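You operate a simulated robot arm through the tools that you are given. There is no shell and no other tool.

The job below is to be done with a simulated two-armed robot. You get a single attempt, and the scene is never put back.

JOB
Unpack the grey sleeve and brush its caked dirt loose.
Fine: stand it on the fitting bench, shut the orange case lid, work the long green brush down the bore three times or more, put the brush back. Drop, pinch and damage nothing, leave nothing switched on. Set down upright: grey sleeve, long green brush.

Only the result counts: the job must be done as asked and must still hold three seconds after the hand-in. Knocking over, shifting, dropping, spilling or breaking anything else fails it. A push-on lid holds only when it is set on centred and level and pressed home; a screw cap is set on level and turned clockwise until tight.

ROBOT AND FRAMES
Two 7-joint arms with fingered hands on one trunk that stands fixed in place. Base frame: the origin is at the foot of the trunk, x ahead of it, y to its left, z up. Lengths are in m, angles in degrees, forces in N, time in s.
The left shoulder is at [0.07, 0.172, 1.427], the right one opposite. Payload 5 kg a hand.
The tool frame of a hand sits at the grasp point between the pads (the TCP): z along the fingers, y along the line on which they close. The tips reach 0.043 m beyond it. Largest opening 0.144 m; the body of the gripper starts 0.05 m behind the TCP. The gripper is a hand of 5 fingers: y runs from the thumb to the fingers, the wrist lies at [-0.021, -0.124, -0.221] in the tool frame, and closing takes about 1.5 s.
Orientation is that of the tool frame in the base frame, as a unit quaternion [w, x, y, z]. With the fingers straight down and the wrist toward the robot, the tool's x, y and z point along [0, 1, 0], [1, 0, 0] and [0, 0, -1] of the base frame.

CONTROLS
- The arms move only by the tool move_arm. It takes "left_commands", "right_commands" or both (then of equal length, played together; a hand with none holds still); each is a list of rows, each a list of 2 entries, a list of its own where there are three numbers: the shift along the tool's x, y, z in units of 50 mm (1.0 is 50 mm), then the turn, a rotation vector about the tool's x, y, z in units of 4 degrees (1.0 is 4 degrees). In form: [[[tx, ty, tz], [rx, ry, rz]], ...]. A call has 1 to 20 rows; each row shifts and turns the commanded pose from where the row before left it, along the tool's axes as they then stand. "left_claw" and "right_claw" are, for a hand that has rows, the finger opening in m, from 0 to 0.144, set as the call begins (left out, the last holds). A call with a number of a shift or a turn outside -1 to 1 is refused whole. Rows are played at 5 a second. More than 0.05 m and 8.6 degrees between two rows, or a gripper value outside its range, and nothing of the call is played. A pose out of reach is approached as far as the arm can. The call stops where the force on the tool passes 40 N (or 10 N more than at its start, if that is more) or the arm is blocked; 0.2 s more then pass. Each finger travels about 0.045 m/s and halts on what it meets, pressing with about 30 N; the grip force reading is that of the motor and also rises with nothing between the fingers. The clock runs only during rows and for 0.2 s after the last one: add rows that do not move to give the fingers time. The reply holds the time, the measured pose of the TCP, the force on the tool along the base axes, the opening and the grip force, in the units named above and with some noise, with the torque about the TCP (base axes, N m) and any sound that the robot's microphone picked up, and new pictures: "pictures" is both (left out), scene, wrist or none (wrist: the cameras of the hands that moved).
- Cameras (640 x 400 px; columns grow to the right, rows downward): "scene" is now at [0.1328, 0.0373, 1.6663]; the picture's right is [0.42, -0.91, 0.00], its down [-0.47, -0.22, -0.86] and it looks along [0.78, 0.36, -0.51] (base axes); focal length 310 px, centre (320, 200). "left" rides on the left gripper at [-0.086, -0.108, -0.168] in its tool frame; the picture's right is [-0.80, -0.28, 0.53], its down [0.54, -0.73, 0.42] and it looks along [0.27, 0.63, 0.73] (tool axes); focal length 275 px, centre (320, 200). "right" rides on the right gripper at [0.086, -0.108, -0.168] in its tool frame; the picture's right is [-0.80, 0.28, -0.53], its down [-0.54, -0.73, 0.42] and it looks along [-0.27, 0.63, 0.73] (tool axes); focal length 275 px, centre (320, 200). There is no depth. A picture from a camera that has moved, and an enlarged one, comes with that camera's place and axes in the base frame and with its lens.
- move_column(by): slides the trunk up (or, below 0, down) by that many m; the arms and the scene camera ride with it, the base frame stays. It gives what a move gives, with no picture.
- move_fingers(index, middle, ring, little, thumb_bend, thumb_turn, hand): sets how far each is bent, from 0 (flat) to 1 (curled in); at 0.3 the hand is open as for a grip, at 0.7 the pads meet at the TCP. One left out holds its place. A second passes; each finger stops where it meets its share of the squeeze, and holds until it gets a number again. A gripper value or a shape takes the hand back. It gives what a move gives, with no picture; readings hold the bend of each and the force on index, middle, ring, little, thumb and palm. thumb_turn goes from beside the hand (0) to across from the fingers (1), as for a grip.
- preshape(shape, hand): the hand has 5 fingers and takes this shape, open, in about a second: jaw (thumb against the fingers, like two jaws); tri (thumb and two fingers); tip (a fingertip pinch); poke (one finger out to press); point (the index stretched); flat (the hand flat); cup (the hand cupped); fist (a fist). The gripper value then closes the fingers along that shape, each until it touches; the sizes above hold for jaw. It gives what a move gives, with no picture.
- head_to(pan, tilt): turns the head with the scene camera to pan (to the left, within 86 degrees either way) and tilt (down, from -29 to 69), counted from straight ahead of the robot. It gives what a move gives, and a new picture of the scene camera.
- inspect(camera, box): a new picture of the part [left, top, right, bottom] of that camera's present view, enlarged. No time passes.
- finish_job(): hands the job in; it is judged then, once.

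Nothing tells you positions but the pictures and the camera data. Unless the task says otherwise, let go and move clear before handing in.

The tools are called after "Emit:" by a JSON object that holds its "op" and its "data". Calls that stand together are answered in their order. move_arm: Moves the arms, as the interface text tells. Its arguments: {"type":"object","properties":{"left_commands":{"type":"array"},"left_claw":{"type":"number"},"right_commands":{"type":"array"},"right_claw":{"type":"number"},"pictures":{"type":"string","enum":["both","scene","wrist","none"]}},"required":[]} The other tools are called the same way: move_column (by) slides the trunk up or down; preshape (shape, hand) gives the hand a shape; move_fingers (index, middle, ring, little, thumb_bend, thumb_turn, hand) moves the fingers one by one; head_to (pan, tilt) turns the head that bears the scene camera; inspect (camera, box) takes an enlarged picture of a part of a camera's view; finish_job () hands the job in.

At the start:

```text
clock: 0.0
left_tool_pos: [0.4913, 0.5422, 1.3789]
left_tcp_rot: [0.0, 0.707, 0.707, 0.001]
left_wrist_force: [-0.2, 0.1, 0.7]
left_ft_torque: [0.06, 0.01, -0.05]
left_finger_gap: 0.1435
left_finger_force: 0.1
left_shape: jaw
left_bend: [0.3, 0.3, 0.3, 0.3, 0.3, 0.98]
left_finger forces: [0.0, 0.0, 0.0, 0.0, 0.0, 0.0]
right_tool_pos: [0.8663, 0.0239, 1.4014]
right_tcp_rot: [0.0, 0.707, 0.707, 0.0]
right_wrist_force: [0.4, 0.6, 0.4]
right_ft_torque: [0.01, 0.0, 0.0]
right_finger_gap: 0.1435
right_finger_force: 0.1
right_shape: jaw
right_bend: [0.3, 0.3, 0.3, 0.3, 0.3, 0.98]
right_finger forces: [0.0, 0.1, 0.1, 0.0, 0.0, 0.0]
trunk travel left (down, up): [-0.525, 0.415]
head pan, tilt: [25.1, 30.9]
```

scene: 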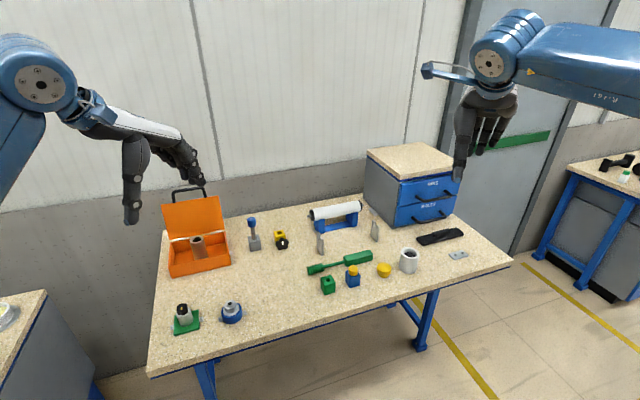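
right: 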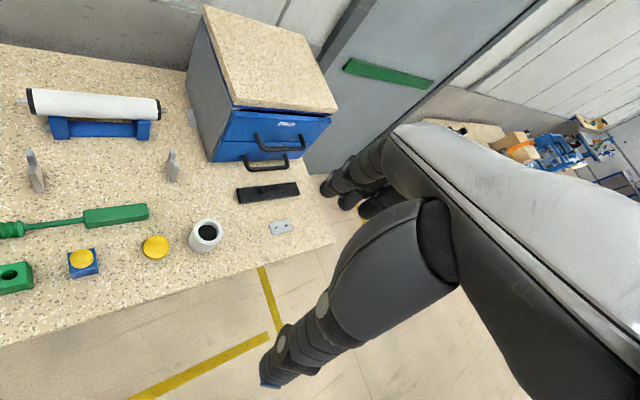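
left: 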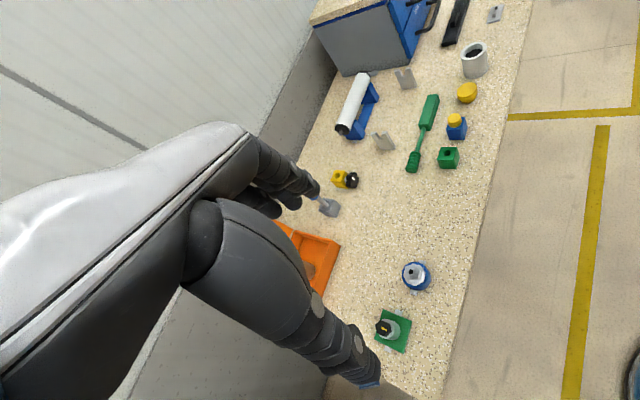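

I see a bench with an open orange case holding a grey sleeve, a green brush lying on the bench, and other objects. First I look closer at each part.

Emit:
{"op": "inspect", "data": {"camera": "scene", "box": [140, 180, 300, 280]}}

Emit:
{"op": "inspect", "data": {"camera": "scene", "box": [280, 190, 480, 315]}}

Emit:
{"op": "inspect", "data": {"camera": "scene", "box": [140, 270, 300, 370]}}

Emit:
{"op": "inspect", "data": {"camera": "scene", "box": [360, 140, 520, 240]}}

Emit:
{"op": "inspect", "data": {"camera": "left", "box": [280, 40, 520, 190]}}

Emit:
{"op": "inspect", "data": {"camera": "right", "box": [0, 80, 320, 300]}}

```text
4.00 times, centred on (220, 230) of scene
camera zoom: at [0.1328, 0.0373, 1.6663], right [0.42, -0.91, 0.0], down [-0.47, -0.22, -0.86], along [0.78, 0.36, -0.51], focal length 1239 px, centre (720, 80)
```

zoom: 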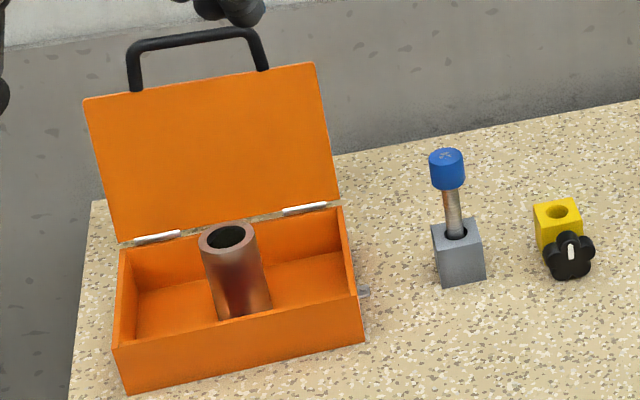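

```text
3.20 times, centred on (380, 252) of scene
camera zoom: at [0.1328, 0.0373, 1.6663], right [0.42, -0.91, 0.0], down [-0.47, -0.22, -0.86], along [0.78, 0.36, -0.51], focal length 991 px, centre (128, 32)
```

zoom: 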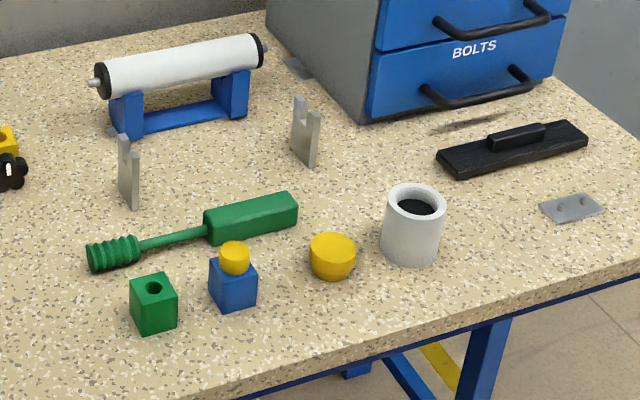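

```text
4.00 times, centred on (220, 320) of scene
camera zoom: at [0.1328, 0.0373, 1.6663], right [0.42, -0.91, 0.0], down [-0.47, -0.22, -0.86], along [0.78, 0.36, -0.51], focal length 1239 px, centre (720, -280)
```

zoom: 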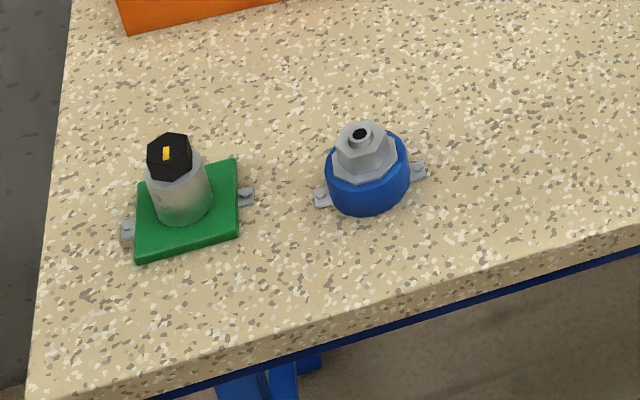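

```text
4.00 times, centred on (440, 190) of scene
camera zoom: at [0.1328, 0.0373, 1.6663], right [0.42, -0.91, 0.0], down [-0.47, -0.22, -0.86], along [0.78, 0.36, -0.51], focal length 1239 px, centre (-160, 240)
```

zoom: 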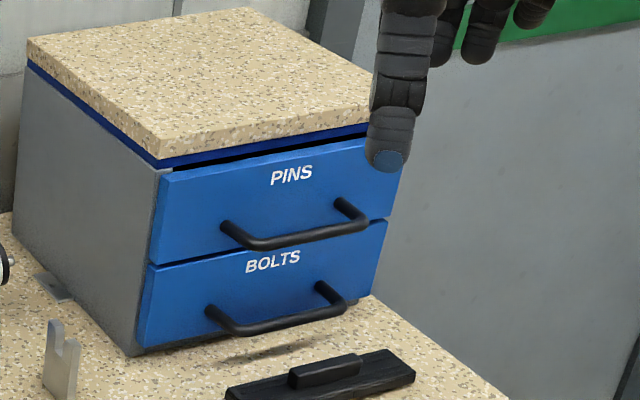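

```text
2.67 times, centred on (400, 115) of left
camera zoom: at [0.3821, 0.4577, 1.548], right [-0.28, -0.8, -0.53], down [-0.73, 0.54, -0.42], along [0.63, 0.27, -0.73], focal length 734 px, centre (107, 427)
```

zoom: 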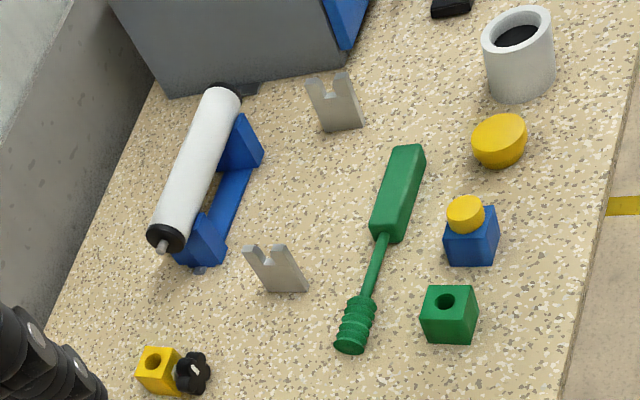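

```text
1.82 times, centred on (160, 190) of right
camera zoom: at [0.7582, 0.1103, 1.5697], right [0.28, -0.8, 0.53], down [-0.73, -0.54, -0.42], along [0.63, -0.27, -0.73], focal length 500 px, centre (611, 218)
```

zoom: 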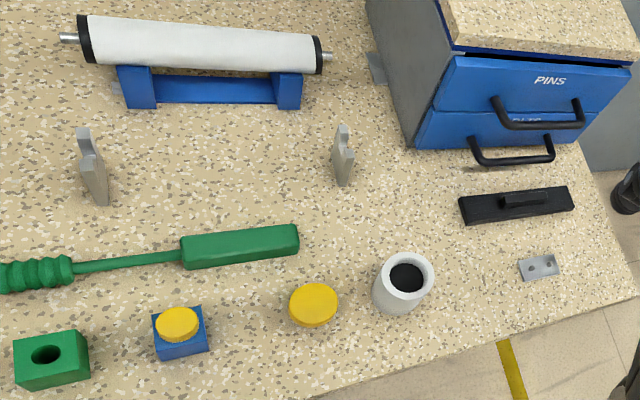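

The main bench bears all the likely items; I'll look around to see the other benches and check for other brushes before deciding.

Emit:
{"op": "head_to", "data": {"pan": 70, "tilt": 35}}

Emit:
{"op": "head_to", "data": {"pan": -20, "tilt": 35}}

Emit:
{"op": "head_to", "data": {"pan": -70, "tilt": 30}}

Emit:
{"op": "head_to", "data": {"pan": 20, "tilt": 45}}

```text
clock: 1.1
left_tool_pos: [0.4894, 0.5432, 1.3802]
left_tcp_rot: [-0.001, 0.707, 0.707, 0.001]
left_wrist_force: [0.1, -0.5, -0.2]
left_ft_torque: [-0.02, 0.01, 0.0]
left_finger_gap: 0.1436
left_finger_force: 0.0
left_shape: jaw
left_bend: [0.3, 0.3, 0.3, 0.3, 0.3, 0.98]
left_finger forces: [0.0, 0.1, 0.0, 0.0, 0.0, 0.0]
right_tool_pos: [0.8673, 0.0257, 1.4032]
right_tcp_rot: [0.0, 0.707, 0.707, 0.0]
right_wrist_force: [0.6, 0.1, 0.0]
right_ft_torque: [-0.01, 0.0, 0.0]
right_finger_gap: 0.1435
right_finger_force: 0.1
right_shape: jaw
right_bend: [0.3, 0.3, 0.3, 0.3, 0.3, 0.98]
right_finger forces: [0.0, 0.1, 0.1, 0.0, 0.0, 0.1]
trunk travel left (down, up): [-0.525, 0.415]
head pan, tilt: [70.0, 35.0]
camera scene: at [0.0814, 0.0818, 1.66], right [0.94, -0.34, 0.0], down [-0.2, -0.54, -0.82], along [0.28, 0.77, -0.57], focal length 310 px, centre (320, 200)
```

scene: 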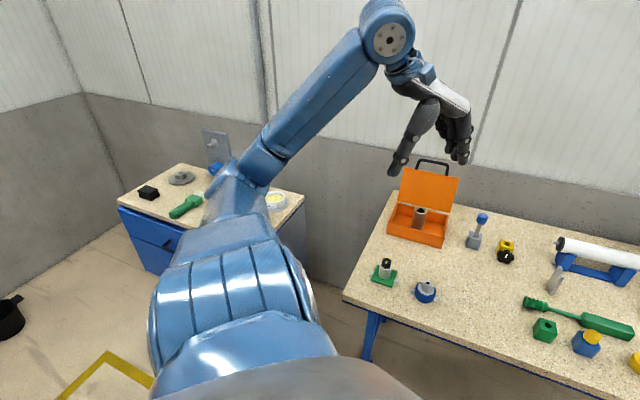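

```text
clock: 2.8
left_tool_pos: [0.4893, 0.5435, 1.3796]
left_tcp_rot: [0.0, 0.707, 0.707, 0.001]
left_wrist_force: [0.7, 0.9, 0.0]
left_ft_torque: [0.0, 0.01, 0.01]
left_finger_gap: 0.1436
left_finger_force: 0.0
left_shape: jaw
left_bend: [0.3, 0.3, 0.3, 0.3, 0.3, 0.98]
left_finger forces: [0.1, 0.1, 0.0, 0.0, 0.0, 0.1]
right_tool_pos: [0.8662, 0.0251, 1.402]
right_tcp_rot: [0.001, 0.707, 0.707, 0.001]
right_wrist_force: [0.3, 0.9, 0.8]
right_ft_torque: [-0.01, -0.03, -0.01]
right_finger_gap: 0.1437
right_finger_force: 0.1
right_shape: jaw
right_bend: [0.3, 0.3, 0.3, 0.3, 0.3, 0.98]
right_finger forces: [0.0, 0.0, 0.1, 0.1, 0.0, 0.0]
trunk travel left (down, up): [-0.525, 0.415]
head pan, tilt: [-20.0, 35.0]
camera scene: at [0.134, -0.031, 1.6599], right [-0.34, -0.94, 0.0], down [-0.54, 0.2, -0.82], along [0.77, -0.28, -0.57], focal length 310 px, centre (320, 200)
```

scene: 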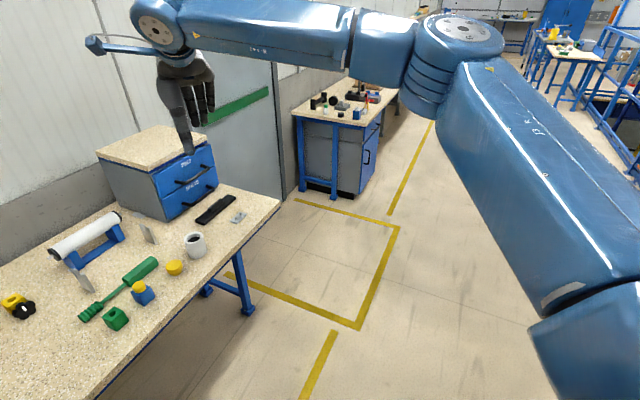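

```text
clock: 4.0
left_tool_pos: [0.4902, 0.5418, 1.3797]
left_tcp_rot: [0.001, 0.707, 0.707, 0.0]
left_wrist_force: [0.0, -0.5, 0.6]
left_ft_torque: [-0.02, 0.01, -0.01]
left_finger_gap: 0.1436
left_finger_force: 0.1
left_shape: jaw
left_bend: [0.3, 0.3, 0.3, 0.3, 0.3, 0.98]
left_finger forces: [0.0, 0.0, 0.0, 0.1, 0.0, 0.0]
right_tool_pos: [0.8665, 0.0245, 1.4021]
right_tcp_rot: [0.0, 0.707, 0.707, 0.0]
right_wrist_force: [0.0, 0.5, 0.5]
right_ft_torque: [0.03, 0.0, -0.02]
right_finger_gap: 0.1434
right_finger_force: 0.0
right_shape: jaw
right_bend: [0.3, 0.3, 0.3, 0.3, 0.3, 0.98]
right_finger forces: [0.1, 0.0, 0.0, 0.0, 0.1, 0.0]
trunk travel left (down, up): [-0.525, 0.415]
head pan, tilt: [-70.0, 30.0]
camera scene: at [0.0822, -0.0859, 1.6678], right [-0.94, -0.34, 0.0], down [-0.17, 0.47, -0.87], along [0.3, -0.81, -0.5], focal length 310 px, centre (320, 200)
```

scene: 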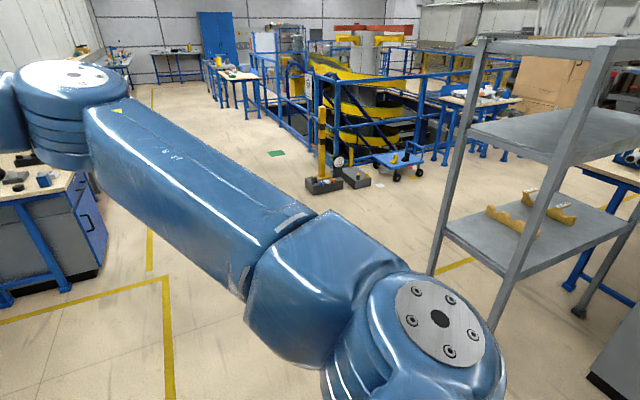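

```text
clock: 5.6
left_tool_pos: [0.4885, 0.5416, 1.3808]
left_tcp_rot: [0.0, 0.707, 0.707, 0.0]
left_wrist_force: [0.1, 0.5, 0.6]
left_ft_torque: [0.01, 0.02, -0.01]
left_finger_gap: 0.1437
left_finger_force: 0.1
left_shape: jaw
left_bend: [0.3, 0.3, 0.3, 0.3, 0.3, 0.98]
left_finger forces: [0.0, 0.1, 0.1, 0.0, 0.0, 0.1]
right_tool_pos: [0.8668, 0.0251, 1.4019]
right_tcp_rot: [0.0, 0.707, 0.707, 0.001]
right_wrist_force: [-0.2, 0.4, 0.3]
right_ft_torque: [-0.02, 0.0, 0.0]
right_finger_gap: 0.1434
right_finger_force: 0.0
right_shape: jaw
right_bend: [0.3, 0.3, 0.3, 0.3, 0.3, 0.98]
right_finger forces: [0.0, 0.0, 0.1, 0.1, 0.0, 0.1]
trunk travel left (down, up): [-0.525, 0.415]
head pan, tilt: [20.0, 45.0]
camera scene: at [0.1276, 0.0268, 1.6451], right [0.34, -0.94, 0.0], down [-0.66, -0.24, -0.71], along [0.66, 0.24, -0.71], focal length 310 px, centre (320, 200)
```

scene: 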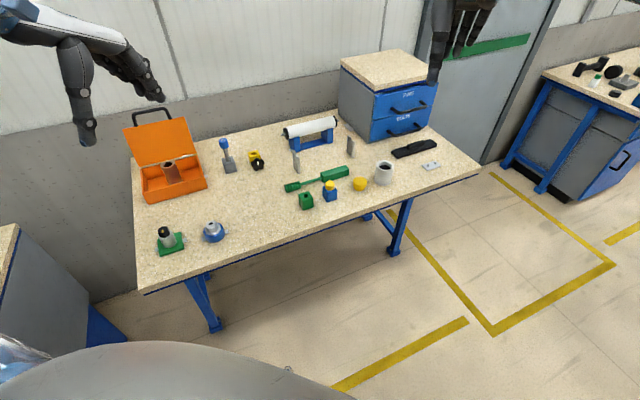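

A green tool also lies on the bench on the left. I'll look more closely at it.

Emit:
{"op": "head_to", "data": {"pan": 80, "tilt": 35}}

Emit:
{"op": "inspect", "data": {"camera": "scene", "box": [150, 130, 400, 286]}}

```text
clock: 6.9
left_tool_pos: [0.491, 0.5425, 1.3796]
left_tcp_rot: [0.0, 0.707, 0.707, 0.0]
left_wrist_force: [0.9, 0.2, 0.8]
left_ft_torque: [-0.01, -0.06, -0.02]
left_finger_gap: 0.1435
left_finger_force: 0.1
left_shape: jaw
left_bend: [0.3, 0.3, 0.3, 0.3, 0.3, 0.98]
left_finger forces: [0.1, 0.0, 0.1, 0.0, 0.0, 0.1]
right_tool_pos: [0.8669, 0.0254, 1.4015]
right_tcp_rot: [0.0, 0.707, 0.707, 0.0]
right_wrist_force: [0.0, 0.2, 0.9]
right_ft_torque: [-0.01, 0.02, 0.04]
right_finger_gap: 0.1436
right_finger_force: 0.1
right_shape: jaw
right_bend: [0.3, 0.3, 0.3, 0.3, 0.3, 0.98]
right_finger forces: [0.0, 0.0, 0.0, 0.0, 0.1, 0.0]
trunk travel left (down, up): [-0.525, 0.415]
head pan, tilt: [80.0, 35.0]
camera scene: at [0.0666, 0.0858, 1.6599], right [0.98, -0.17, 0.0], down [-0.1, -0.56, -0.82], along [0.14, 0.81, -0.57], focal length 310 px, centre (320, 200)
```

scene: 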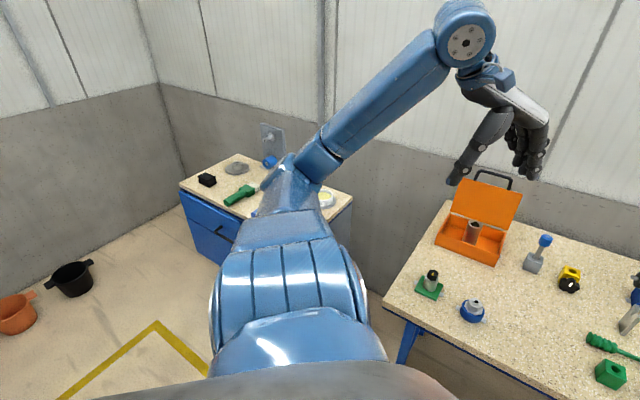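

```text
2.56 times, centred on (275, 208) of scene
camera zoom: at [0.0666, 0.0858, 1.6599], right [0.98, -0.17, 0.0], down [-0.1, -0.56, -0.82], along [0.14, 0.81, -0.57], focal length 793 px, centre (435, 180)
```

zoom: 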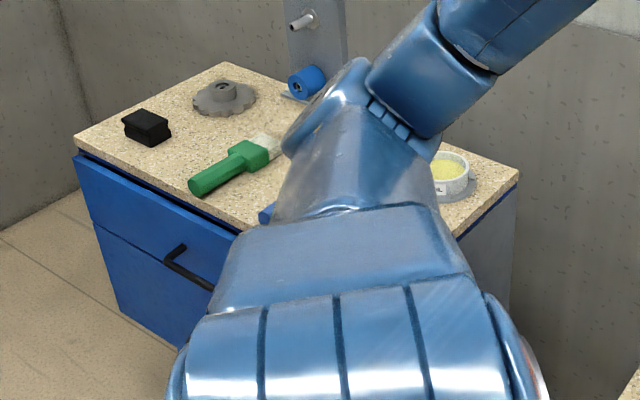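

The long green brush (ribbed head, rod, box handle) lies on the fitting bench at about (0.88..1.03, 0.40..0.24), bench top z≈0.87; the sleeve stands in the open orange case at about (0.75, 0.82). That is far, so I lower the trunk to gain reach and then look again.

Emit:
{"op": "move_column", "data": {"by": -0.22}}

Emit:
{"op": "head_to", "data": {"pan": 40, "tilt": 30}}

```text
clock: 9.2
left_tool_pos: [0.4898, 0.5436, 1.1607]
left_tcp_rot: [0.0, 0.707, 0.707, 0.0]
left_wrist_force: [-0.2, -0.4, 0.8]
left_ft_torque: [0.03, -0.01, 0.0]
left_finger_gap: 0.1436
left_finger_force: 0.1
left_shape: jaw
left_bend: [0.3, 0.3, 0.3, 0.3, 0.3, 0.98]
left_finger forces: [0.0, 0.0, 0.0, 0.0, 0.0, 0.0]
right_tool_pos: [0.8667, 0.0252, 1.1834]
right_tcp_rot: [0.0, 0.707, 0.707, 0.0]
right_wrist_force: [0.7, 0.2, 0.2]
right_ft_torque: [-0.01, 0.02, 0.0]
right_finger_gap: 0.1437
right_finger_force: 0.2
right_shape: jaw
right_bend: [0.3, 0.3, 0.3, 0.3, 0.3, 0.98]
right_finger forces: [0.0, 0.0, 0.0, 0.0, 0.0, 0.0]
trunk travel left (down, up): [-0.305, 0.635]
head pan, tilt: [80.0, 35.0]
```

```text
clock: 10.3
left_tool_pos: [0.4894, 0.5429, 1.1607]
left_tcp_rot: [0.0, 0.707, 0.708, 0.0]
left_wrist_force: [-0.9, 0.2, 0.0]
left_ft_torque: [0.01, -0.02, 0.01]
left_finger_gap: 0.1435
left_finger_force: 0.1
left_shape: jaw
left_bend: [0.3, 0.3, 0.3, 0.3, 0.3, 0.98]
left_finger forces: [0.1, 0.1, 0.0, 0.0, 0.0, 0.1]
right_tool_pos: [0.8672, 0.0252, 1.1822]
right_tcp_rot: [0.0, 0.707, 0.707, 0.0]
right_wrist_force: [0.7, -0.1, 0.8]
right_ft_torque: [0.02, -0.01, -0.01]
right_finger_gap: 0.1436
right_finger_force: 0.1
right_shape: jaw
right_bend: [0.3, 0.3, 0.3, 0.3, 0.3, 0.98]
right_finger forces: [0.0, 0.1, 0.1, 0.0, 0.1, 0.1]
trunk travel left (down, up): [-0.305, 0.635]
head pan, tilt: [40.0, 30.0]
camera scene: at [0.1203, 0.0572, 1.4477], right [0.64, -0.77, 0.0], down [-0.38, -0.32, -0.87], along [0.66, 0.56, -0.5], focal length 310 px, centre (320, 200)
```

scene: 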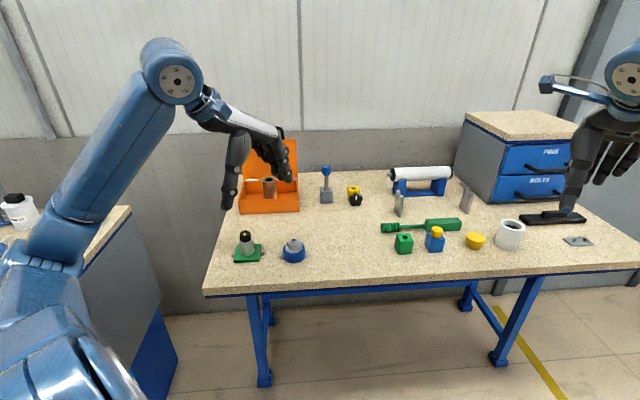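

The case and sleeve are partly hidden behind the left hand from here. I turn the left hand 45° so it faces the bench squarely and see what its wrist camera shows.

Emit:
{"op": "move_arm", "data": {"left_commands": [[[0, 0, 0], [0, 0, -1]], [[0, 0, 0], [0, 0, -1]], [[0, 0, 0], [0, 0, -1]], [[0, 0, 0], [0, 0, -1]], [[0, 0, 0], [0, 0, -1]], [[0, 0, 0], [0, 0, -1]], [[0, 0, 0], [0, 0, -1]], [[0, 0, 0], [0, 0, -1]], [[0, 0, 0], [0, 0, -1]], [[0, 0, 0], [0, 0, -1]], [[0, 0, 0], [0, 0, -1]], [[0, 0, 0], [0, 0, -0.25]]]}}

```text
clock: 12.9
left_tool_pos: [0.4897, 0.5434, 1.1605]
left_tcp_rot: [0.0, 0.382, 0.924, 0.0]
left_wrist_force: [0.2, -0.3, 0.8]
left_ft_torque: [-0.03, -0.01, -0.02]
left_finger_gap: 0.1436
left_finger_force: 0.0
left_shape: jaw
left_bend: [0.3, 0.3, 0.3, 0.3, 0.3, 0.98]
left_finger forces: [0.0, 0.0, 0.1, 0.0, 0.1, 0.0]
right_tool_pos: [0.866, 0.0238, 1.182]
right_tcp_rot: [0.0, 0.708, 0.707, 0.0]
right_wrist_force: [-0.1, 0.6, 0.2]
right_ft_torque: [-0.04, 0.02, 0.04]
right_finger_gap: 0.1437
right_finger_force: 0.1
right_shape: jaw
right_bend: [0.3, 0.3, 0.3, 0.3, 0.3, 0.98]
right_finger forces: [0.0, 0.1, 0.0, 0.1, 0.0, 0.0]
trunk travel left (down, up): [-0.305, 0.635]
head pan, tilt: [40.0, 30.0]
camera scene: at [0.1204, 0.0572, 1.4477], right [0.64, -0.77, 0.0], down [-0.38, -0.32, -0.87], along [0.66, 0.56, -0.5], focal length 310 px, centre (320, 200)
camera left: at [0.4751, 0.4063, 1.3279], right [0.36, -0.76, -0.53], down [-0.9, -0.13, -0.42], along [0.25, 0.63, -0.73], focal length 275 px, centre (320, 200)
```

scene: 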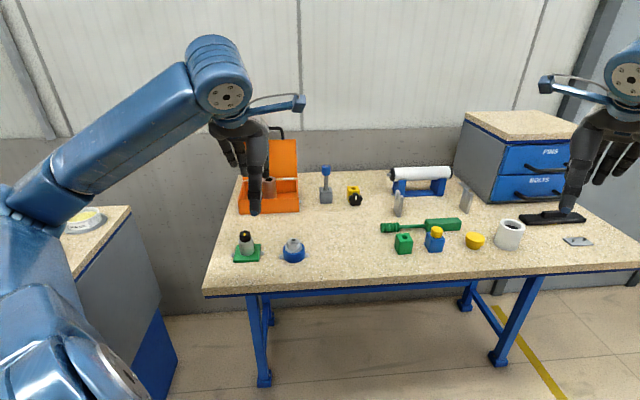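
left: 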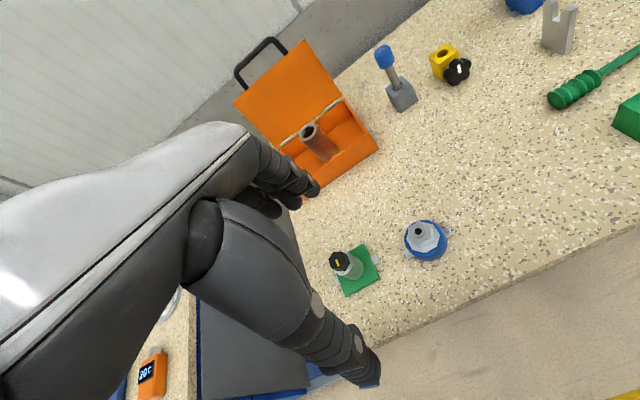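

I zoom the wrist view to get positions of the case and sleeve.

Emit:
{"op": "inspect", "data": {"camera": "left", "box": [220, 20, 412, 140]}}

Emit:
{"op": "inspect", "data": {"camera": "left", "box": [260, 100, 452, 220]}}

Emit:
{"op": "inspect", "data": {"camera": "scene", "box": [220, 110, 380, 210]}}

Emit:
{"op": "inspect", "data": {"camera": "scene", "box": [360, 160, 560, 285]}}

```text
3.33 times, centred on (316, 80) of left
camera zoom: at [0.4751, 0.4063, 1.3279], right [0.36, -0.76, -0.53], down [-0.9, -0.13, -0.42], along [0.25, 0.63, -0.73], focal length 918 px, centre (333, 600)
```

zoom: 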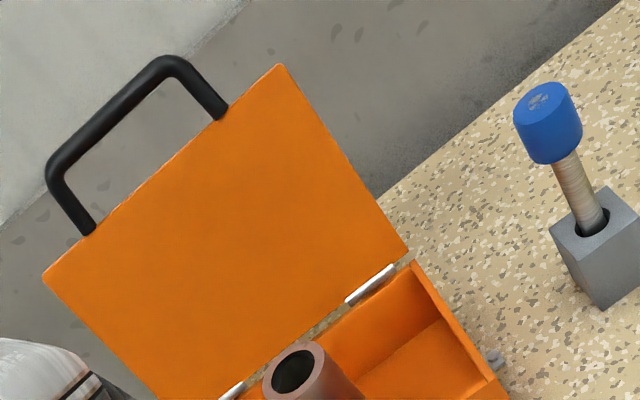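

```text
3.33 times, centred on (356, 160) of left
camera zoom: at [0.4751, 0.4063, 1.3279], right [0.36, -0.76, -0.53], down [-0.9, -0.13, -0.42], along [0.25, 0.63, -0.73], focal length 918 px, centre (200, 333)
```

zoom: 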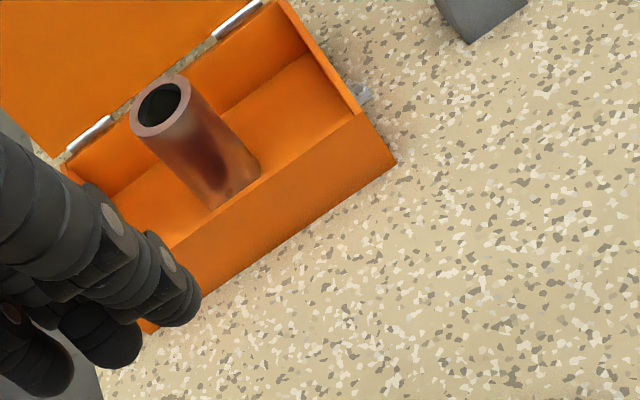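

```text
4.00 times, centred on (300, 160) of scene
camera zoom: at [0.1204, 0.0572, 1.4477], right [0.64, -0.77, 0.0], down [-0.38, -0.32, -0.87], along [0.66, 0.56, -0.5], focal length 1239 px, centre (400, 360)
```

zoom: 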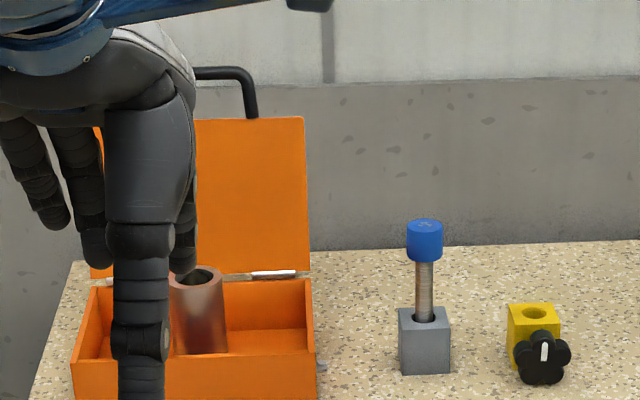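

```text
3.20 times, centred on (460, 222) of scene
camera zoom: at [0.1204, 0.0572, 1.4477], right [0.64, -0.77, 0.0], down [-0.38, -0.32, -0.87], along [0.66, 0.56, -0.5], focal length 991 px, centre (-128, 128)
```

zoom: 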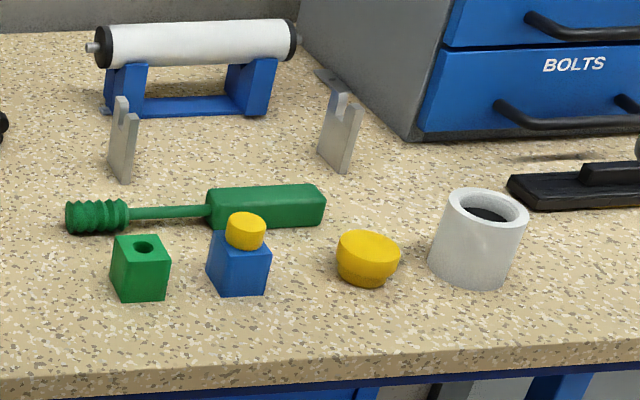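

Sleeve top is near (0.743, 0.811, 0.975), case walls top z≈0.926, lid leaning back behind it. I move the left hand outward above the sleeve with a slight tilt, jaw pre-closed to 0.095.

Emit:
{"op": "move_arm", "data": {"left_commands": [[[0, 1, 0], [-0.5, 0, 0]], [[0, 1, 0], [-0.5, 0, 0]], [[0, 1, 0], [-0.5, 0, 0]], [[0, 1, 0], [-0.5, 0, 0]], [[0, 1, 0], [-0.5, 0, 0]], [[0.2, 0.6, 0], [0, 0, 0]]], "left_claw": 0.095}}

```text
clock: 14.3
left_tool_pos: [0.6791, 0.746, 1.1844]
left_tcp_rot: [0.034, 0.382, 0.92, 0.08]
left_wrist_force: [0.8, 0.5, 0.0]
left_ft_torque: [0.02, -0.02, -0.01]
left_finger_gap: 0.0952
left_finger_force: 0.0
left_shape: jaw
left_bend: [0.27, 0.39, 0.36, 0.36, 0.62, 1.0]
left_finger forces: [0.1, 0.0, 0.0, 0.1, 0.0, 0.0]
right_tool_pos: [0.8673, 0.0237, 1.1815]
right_tcp_rot: [0.001, 0.707, 0.707, -0.001]
right_wrist_force: [0.9, -0.2, 0.1]
right_ft_torque: [0.0, 0.0, 0.0]
right_finger_gap: 0.1436
right_finger_force: 0.0
right_shape: jaw
right_bend: [0.3, 0.3, 0.3, 0.3, 0.3, 0.98]
right_finger forces: [0.1, 0.0, 0.0, 0.0, 0.1, 0.0]
trunk travel left (down, up): [-0.305, 0.635]
head pan, tilt: [40.0, 30.0]
camera scene: at [0.1207, 0.0577, 1.4477], right [0.64, -0.77, 0.0], down [-0.38, -0.32, -0.87], along [0.66, 0.56, -0.5], focal length 310 px, centre (320, 200)
camera left: at [0.6455, 0.5895, 1.3298], right [0.43, -0.7, -0.58], down [-0.84, -0.07, -0.54], along [0.34, 0.71, -0.61], focal length 275 px, centre (320, 200)
```

scene: 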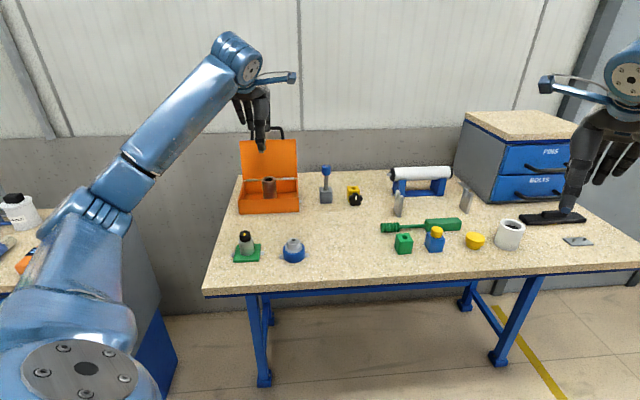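
left: 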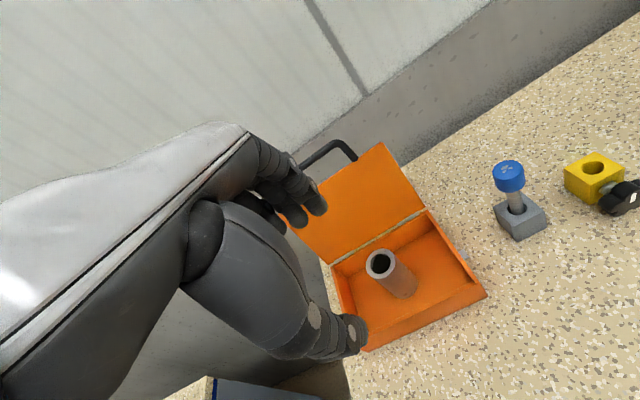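

The hand is now above the case and the scene camera sees the sleeve clearly. I zoom both views to fix the sleeve's position and the hand's offset.

Emit:
{"op": "inspect", "data": {"camera": "scene", "box": [220, 80, 348, 220]}}

Emit:
{"op": "inspect", "data": {"camera": "left", "box": [260, 120, 516, 360]}}

```text
2.86 times, centred on (284, 150) of scene
camera zoom: at [0.1207, 0.0577, 1.4477], right [0.64, -0.77, 0.0], down [-0.38, -0.32, -0.87], along [0.66, 0.56, -0.5], focal length 885 px, centre (423, 343)
```

zoom: 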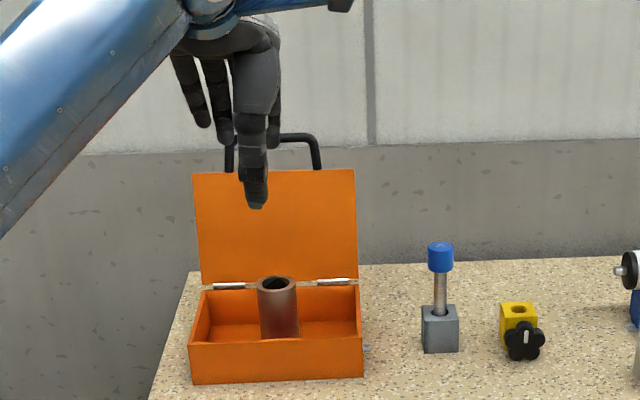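

```text
1.67 times, centred on (388, 240) of left
camera zoom: at [0.6455, 0.5895, 1.3298], right [0.43, -0.7, -0.58], down [-0.84, -0.07, -0.54], along [0.34, 0.71, -0.61], focal length 459 px, centre (207, 133)
```

zoom: 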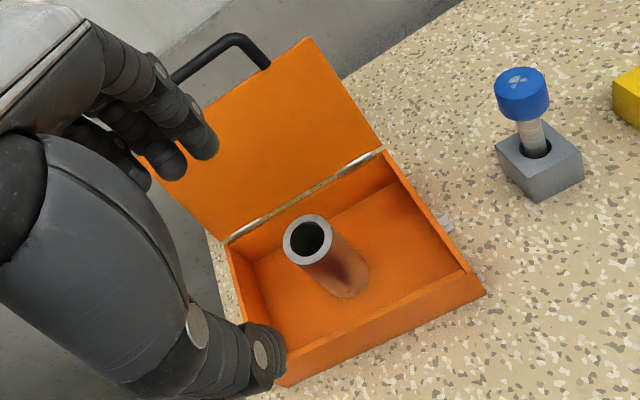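

Both cameras agree on the sleeve at (0.744, 0.811). I move to a pre-grasp about 0.10 m above the final grip and look at how thumb and fingers straddle it.

Emit:
{"op": "move_arm", "data": {"left_commands": [[[0, 1, 0], [0, 0, 0]], [[0, 0, 1], [0, 0, 0]], [[0, 0, 1], [0, 0, 0]], [[0, 0, 0.8], [0, 0, 0]]]}}

Emit:
{"op": "inspect", "data": {"camera": "left", "box": [220, 130, 476, 370]}}

Emit:
{"op": "inspect", "data": {"camera": "scene", "box": [220, 110, 348, 220]}}

```text
clock: 15.3
left_tool_pos: [0.7339, 0.8006, 1.0526]
left_tcp_rot: [0.033, 0.382, 0.92, 0.082]
left_wrist_force: [0.0, 0.1, -0.2]
left_ft_torque: [-0.03, -0.01, 0.0]
left_finger_gap: 0.0954
left_finger_force: 0.1
left_shape: jaw
left_bend: [0.27, 0.39, 0.36, 0.36, 0.62, 1.0]
left_finger forces: [0.0, 0.0, 0.0, 0.1, 0.1, 0.0]
right_tool_pos: [0.8673, 0.0268, 1.1806]
right_tcp_rot: [0.0, 0.707, 0.707, -0.001]
right_wrist_force: [0.5, -0.5, -0.3]
right_ft_torque: [-0.02, 0.04, 0.01]
right_finger_gap: 0.1432
right_finger_force: 0.1
right_shape: jaw
right_bend: [0.3, 0.3, 0.3, 0.3, 0.3, 0.98]
right_finger forces: [0.0, 0.0, 0.0, 0.0, 0.0, 0.0]
trunk travel left (down, up): [-0.305, 0.635]
head pan, tilt: [40.0, 30.0]
camera scene: at [0.1222, 0.0581, 1.4476], right [0.64, -0.77, 0.0], down [-0.38, -0.32, -0.87], along [0.66, 0.56, -0.5], focal length 310 px, centre (320, 200)
camera left: at [0.6996, 0.6449, 1.1987], right [0.43, -0.7, -0.58], down [-0.84, -0.07, -0.54], along [0.34, 0.72, -0.61], focal length 275 px, centre (320, 200)
```

scene: 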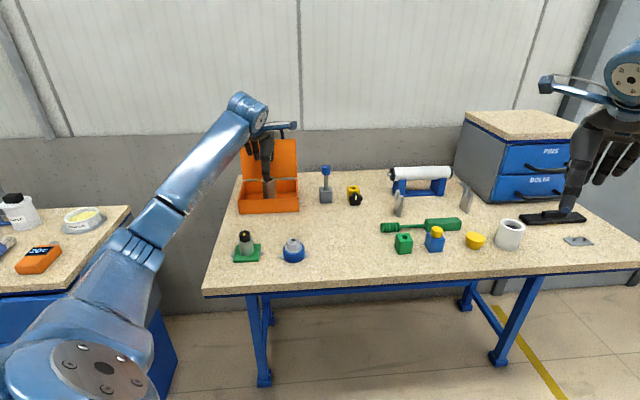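
left: 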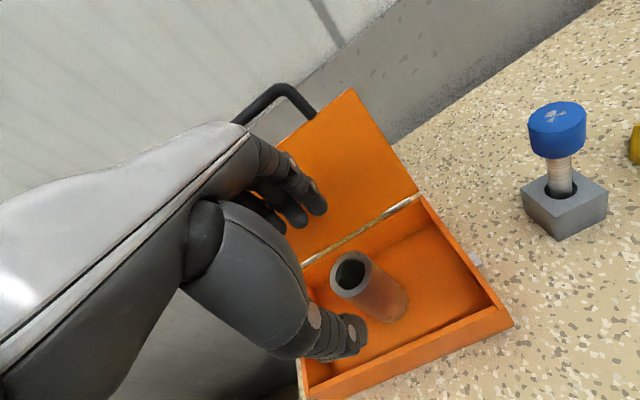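

```text
1.67 times, centred on (348, 250) of left
camera zoom: at [0.6996, 0.6449, 1.1987], right [0.43, -0.7, -0.58], down [-0.84, -0.07, -0.54], along [0.34, 0.72, -0.61], focal length 459 px, centre (273, 117)
```

zoom: 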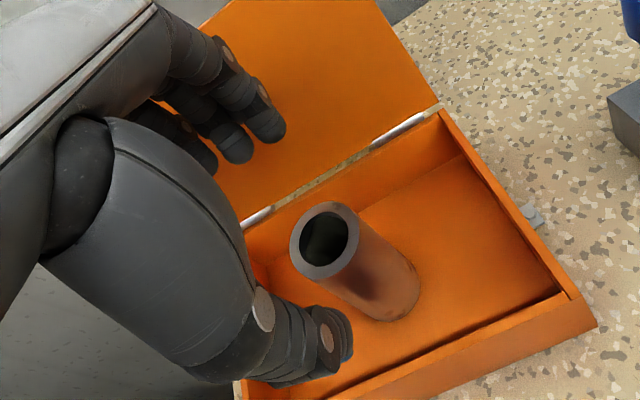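

```text
3.64 times, centred on (284, 165) of scene
camera zoom: at [0.1222, 0.0581, 1.4476], right [0.64, -0.77, 0.0], down [-0.38, -0.32, -0.87], along [0.66, 0.56, -0.5], focal length 1126 px, centre (451, 327)
```

zoom: 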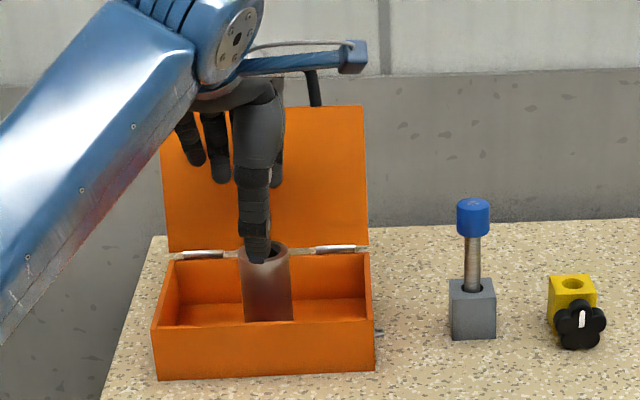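

The thumb and fingers straddle the sleeve; the gap between sleeve and front wall is small, so I'll grip the top 45 mm that stand above the case walls. Descending to TCP z≈0.98.

Emit:
{"op": "move_arm", "data": {"left_commands": [[[0, -0.06, 0.5], [0, 0, 0]], [[0, 0, 0.5], [0, 0, 0]], [[0, 0, 0.47], [0, 0, 0]], [[0, 0, 0], [0, 0, 0]]]}}

Emit:
{"op": "inspect", "data": {"camera": "left", "box": [220, 130, 476, 370]}}

Emit:
{"op": "inspect", "data": {"camera": "scene", "box": [220, 110, 348, 220]}}

```text
clock: 16.5
left_tool_pos: [0.7387, 0.806, 0.9906]
left_tcp_rot: [0.04, 0.381, 0.92, 0.087]
left_wrist_force: [-2.8, -3.1, 23.9]
left_ft_torque: [-1.34, 1.08, 0.0]
left_finger_gap: 0.0955
left_finger_force: 0.1
left_shape: jaw
left_bend: [0.27, 0.39, 0.36, 0.36, 0.62, 1.0]
left_finger forces: [0.0, 0.1, 0.0, 0.1, 24.3, 0.0]
right_tool_pos: [0.866, 0.0236, 1.1825]
right_tcp_rot: [0.0, 0.707, 0.707, 0.0]
right_wrist_force: [0.9, 0.7, -0.9]
right_ft_torque: [-0.07, 0.01, 0.02]
right_finger_gap: 0.1436
right_finger_force: 0.1
right_shape: jaw
right_bend: [0.3, 0.3, 0.3, 0.3, 0.3, 0.98]
right_finger forces: [0.0, 0.1, 0.1, 0.0, 0.0, 0.1]
trunk travel left (down, up): [-0.305, 0.635]
head pan, tilt: [40.0, 30.0]
stopped in row 4 (left hand): the force on the tool passed its limit at 42 N (the readings are from after the stop); the commanded pose is now the measured one
camera scene: at [0.1195, 0.056, 1.4478], right [0.64, -0.77, 0.0], down [-0.38, -0.32, -0.87], along [0.66, 0.56, -0.5], focal length 310 px, centre (320, 200)
camera left: at [0.7029, 0.6496, 1.1355], right [0.44, -0.69, -0.57], down [-0.83, -0.07, -0.56], along [0.35, 0.72, -0.6], focal length 275 px, centre (320, 200)
```

scene: 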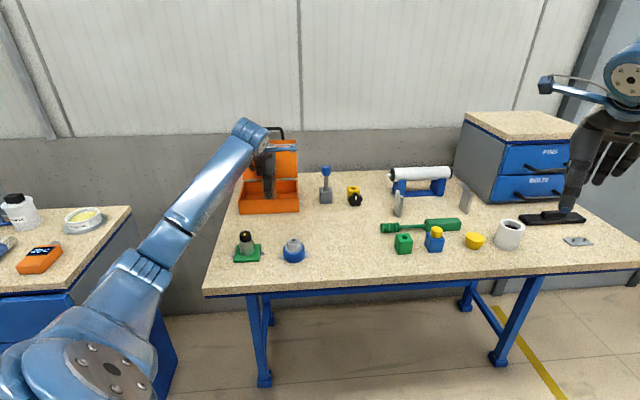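
left: 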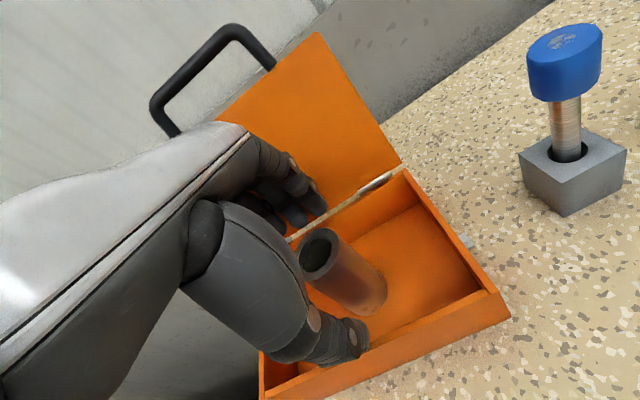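

```text
1.67 times, centred on (348, 250) of left
camera zoom: at [0.7029, 0.6496, 1.1355], right [0.44, -0.69, -0.57], down [-0.83, -0.07, -0.56], along [0.35, 0.72, -0.6], focal length 459 px, centre (273, 117)
```

zoom: 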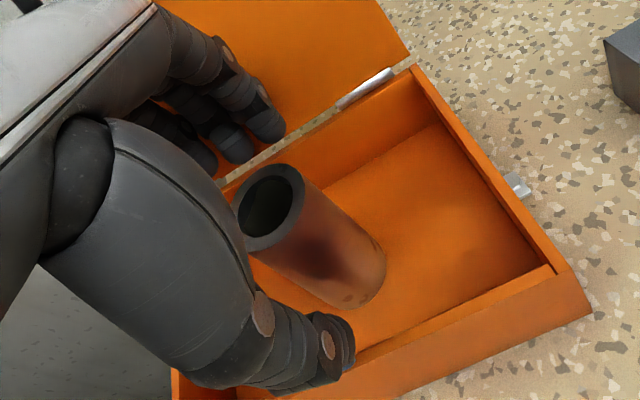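

```text
3.64 times, centred on (284, 165) of scene
camera zoom: at [0.1195, 0.056, 1.4478], right [0.64, -0.77, 0.0], down [-0.38, -0.32, -0.87], along [0.66, 0.56, -0.5], focal length 1126 px, centre (451, 327)
```

zoom: 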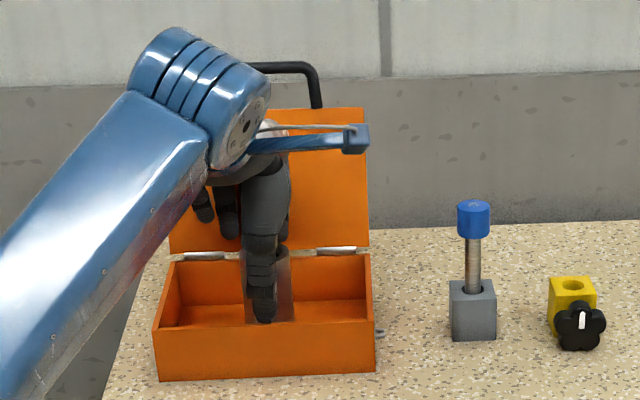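

The thumb tip landed on the front wall's rim (24 N), case unmoved. I lift 9 mm, shift 6 mm toward me and close on the sleeve from there, since the tips already overlap its top 4–5 cm.

Emit:
{"op": "move_arm", "data": {"left_commands": [[[0, -0.1, -0.18], [0, 0, 0]], [[0, 0, 0], [0, 0, 0]]], "pictures": "none"}}

Emit:
{"op": "move_arm", "data": {"left_commands": [[[0, 0, 0], [0, 0, 0]], [[0, 0, 0], [0, 0, 0]], [[0, 0, 0], [0, 0, 0]]], "left_claw": 0.07}}

Emit:
{"op": "inspect", "data": {"camera": "left", "box": [220, 130, 476, 370]}}

Emit:
{"op": "inspect", "data": {"camera": "scene", "box": [220, 110, 348, 220]}}

```text
clock: 17.1
left_tool_pos: [0.734, 0.8013, 0.9937]
left_tcp_rot: [0.037, 0.381, 0.92, 0.083]
left_wrist_force: [0.1, -0.6, 0.7]
left_ft_torque: [0.03, 0.0, -0.03]
left_finger_gap: 0.095
left_finger_force: 0.0
left_shape: jaw
left_bend: [0.27, 0.39, 0.36, 0.36, 0.62, 1.0]
left_finger forces: [0.0, 0.0, 0.0, 0.1, 0.0, 0.1]
right_tool_pos: [0.8664, 0.0253, 1.1816]
right_tcp_rot: [0.0, 0.707, 0.707, 0.0]
right_wrist_force: [-0.5, -0.1, 0.1]
right_ft_torque: [0.02, 0.01, 0.01]
right_finger_gap: 0.1436
right_finger_force: 0.2
right_shape: jaw
right_bend: [0.3, 0.3, 0.3, 0.3, 0.3, 0.98]
right_finger forces: [0.0, 0.0, 0.0, 0.1, 0.0, 0.0]
trunk travel left (down, up): [-0.305, 0.635]
head pan, tilt: [40.0, 30.0]
```

```text
clock: 17.9
left_tool_pos: [0.7348, 0.8023, 0.9929]
left_tcp_rot: [0.036, 0.381, 0.92, 0.082]
left_wrist_force: [0.3, 0.2, 0.3]
left_ft_torque: [0.02, -0.02, -0.01]
left_finger_gap: 0.0706
left_finger_force: 0.0
left_shape: jaw
left_bend: [0.74, 0.45, 0.42, 0.41, 0.71, 1.0]
left_finger forces: [0.0, 0.0, 0.1, 0.1, 0.0, 0.1]
right_tool_pos: [0.8677, 0.026, 1.1825]
right_tcp_rot: [0.0, 0.707, 0.708, 0.0]
right_wrist_force: [0.2, -0.2, -1.4]
right_ft_torque: [0.01, 0.01, 0.01]
right_finger_gap: 0.1435
right_finger_force: 0.1
right_shape: jaw
right_bend: [0.3, 0.3, 0.3, 0.3, 0.3, 0.98]
right_finger forces: [0.0, 0.0, 0.1, 0.1, 0.1, 0.0]
trunk travel left (down, up): [-0.305, 0.635]
head pan, tilt: [40.0, 30.0]
camera scene: at [0.1206, 0.0573, 1.4477], right [0.64, -0.77, 0.0], down [-0.38, -0.32, -0.87], along [0.66, 0.56, -0.5], focal length 310 px, centre (320, 200)
camera left: at [0.6989, 0.6449, 1.1388], right [0.44, -0.69, -0.57], down [-0.83, -0.07, -0.55], along [0.34, 0.72, -0.61], focal length 275 px, centre (320, 200)
```

scene: 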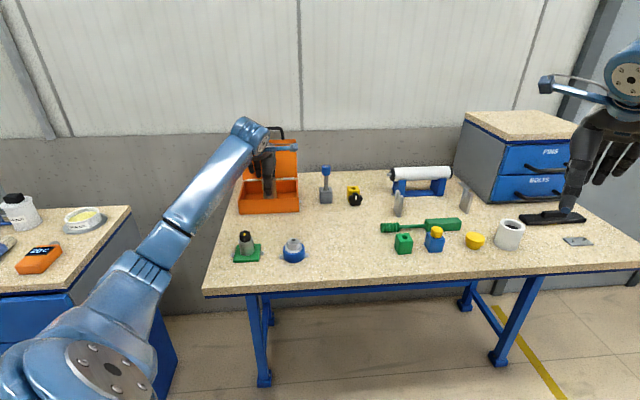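
left: 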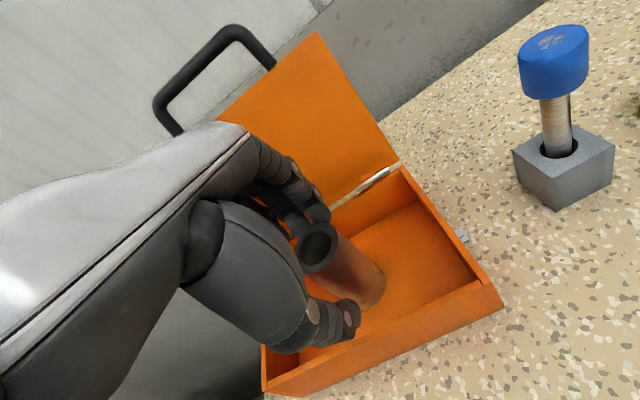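

```text
1.67 times, centred on (348, 250) of left
camera zoom: at [0.6989, 0.6449, 1.1388], right [0.44, -0.69, -0.57], down [-0.83, -0.07, -0.55], along [0.34, 0.72, -0.61], focal length 459 px, centre (273, 117)
```

zoom: 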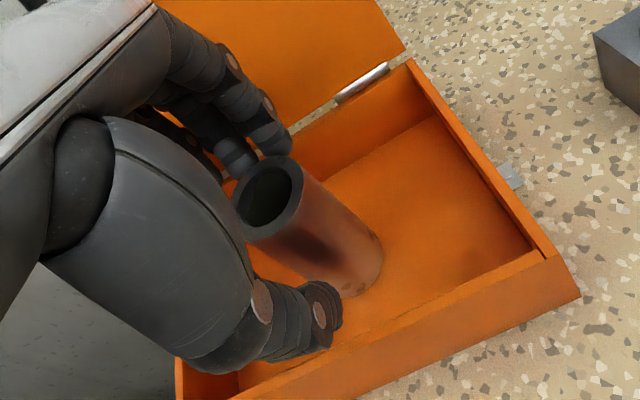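

```text
3.64 times, centred on (284, 165) of scene
camera zoom: at [0.1206, 0.0573, 1.4477], right [0.64, -0.77, 0.0], down [-0.38, -0.32, -0.87], along [0.66, 0.56, -0.5], focal length 1126 px, centre (451, 327)
```

zoom: 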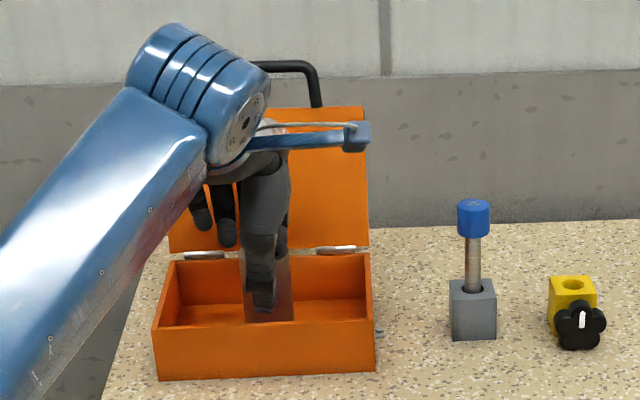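

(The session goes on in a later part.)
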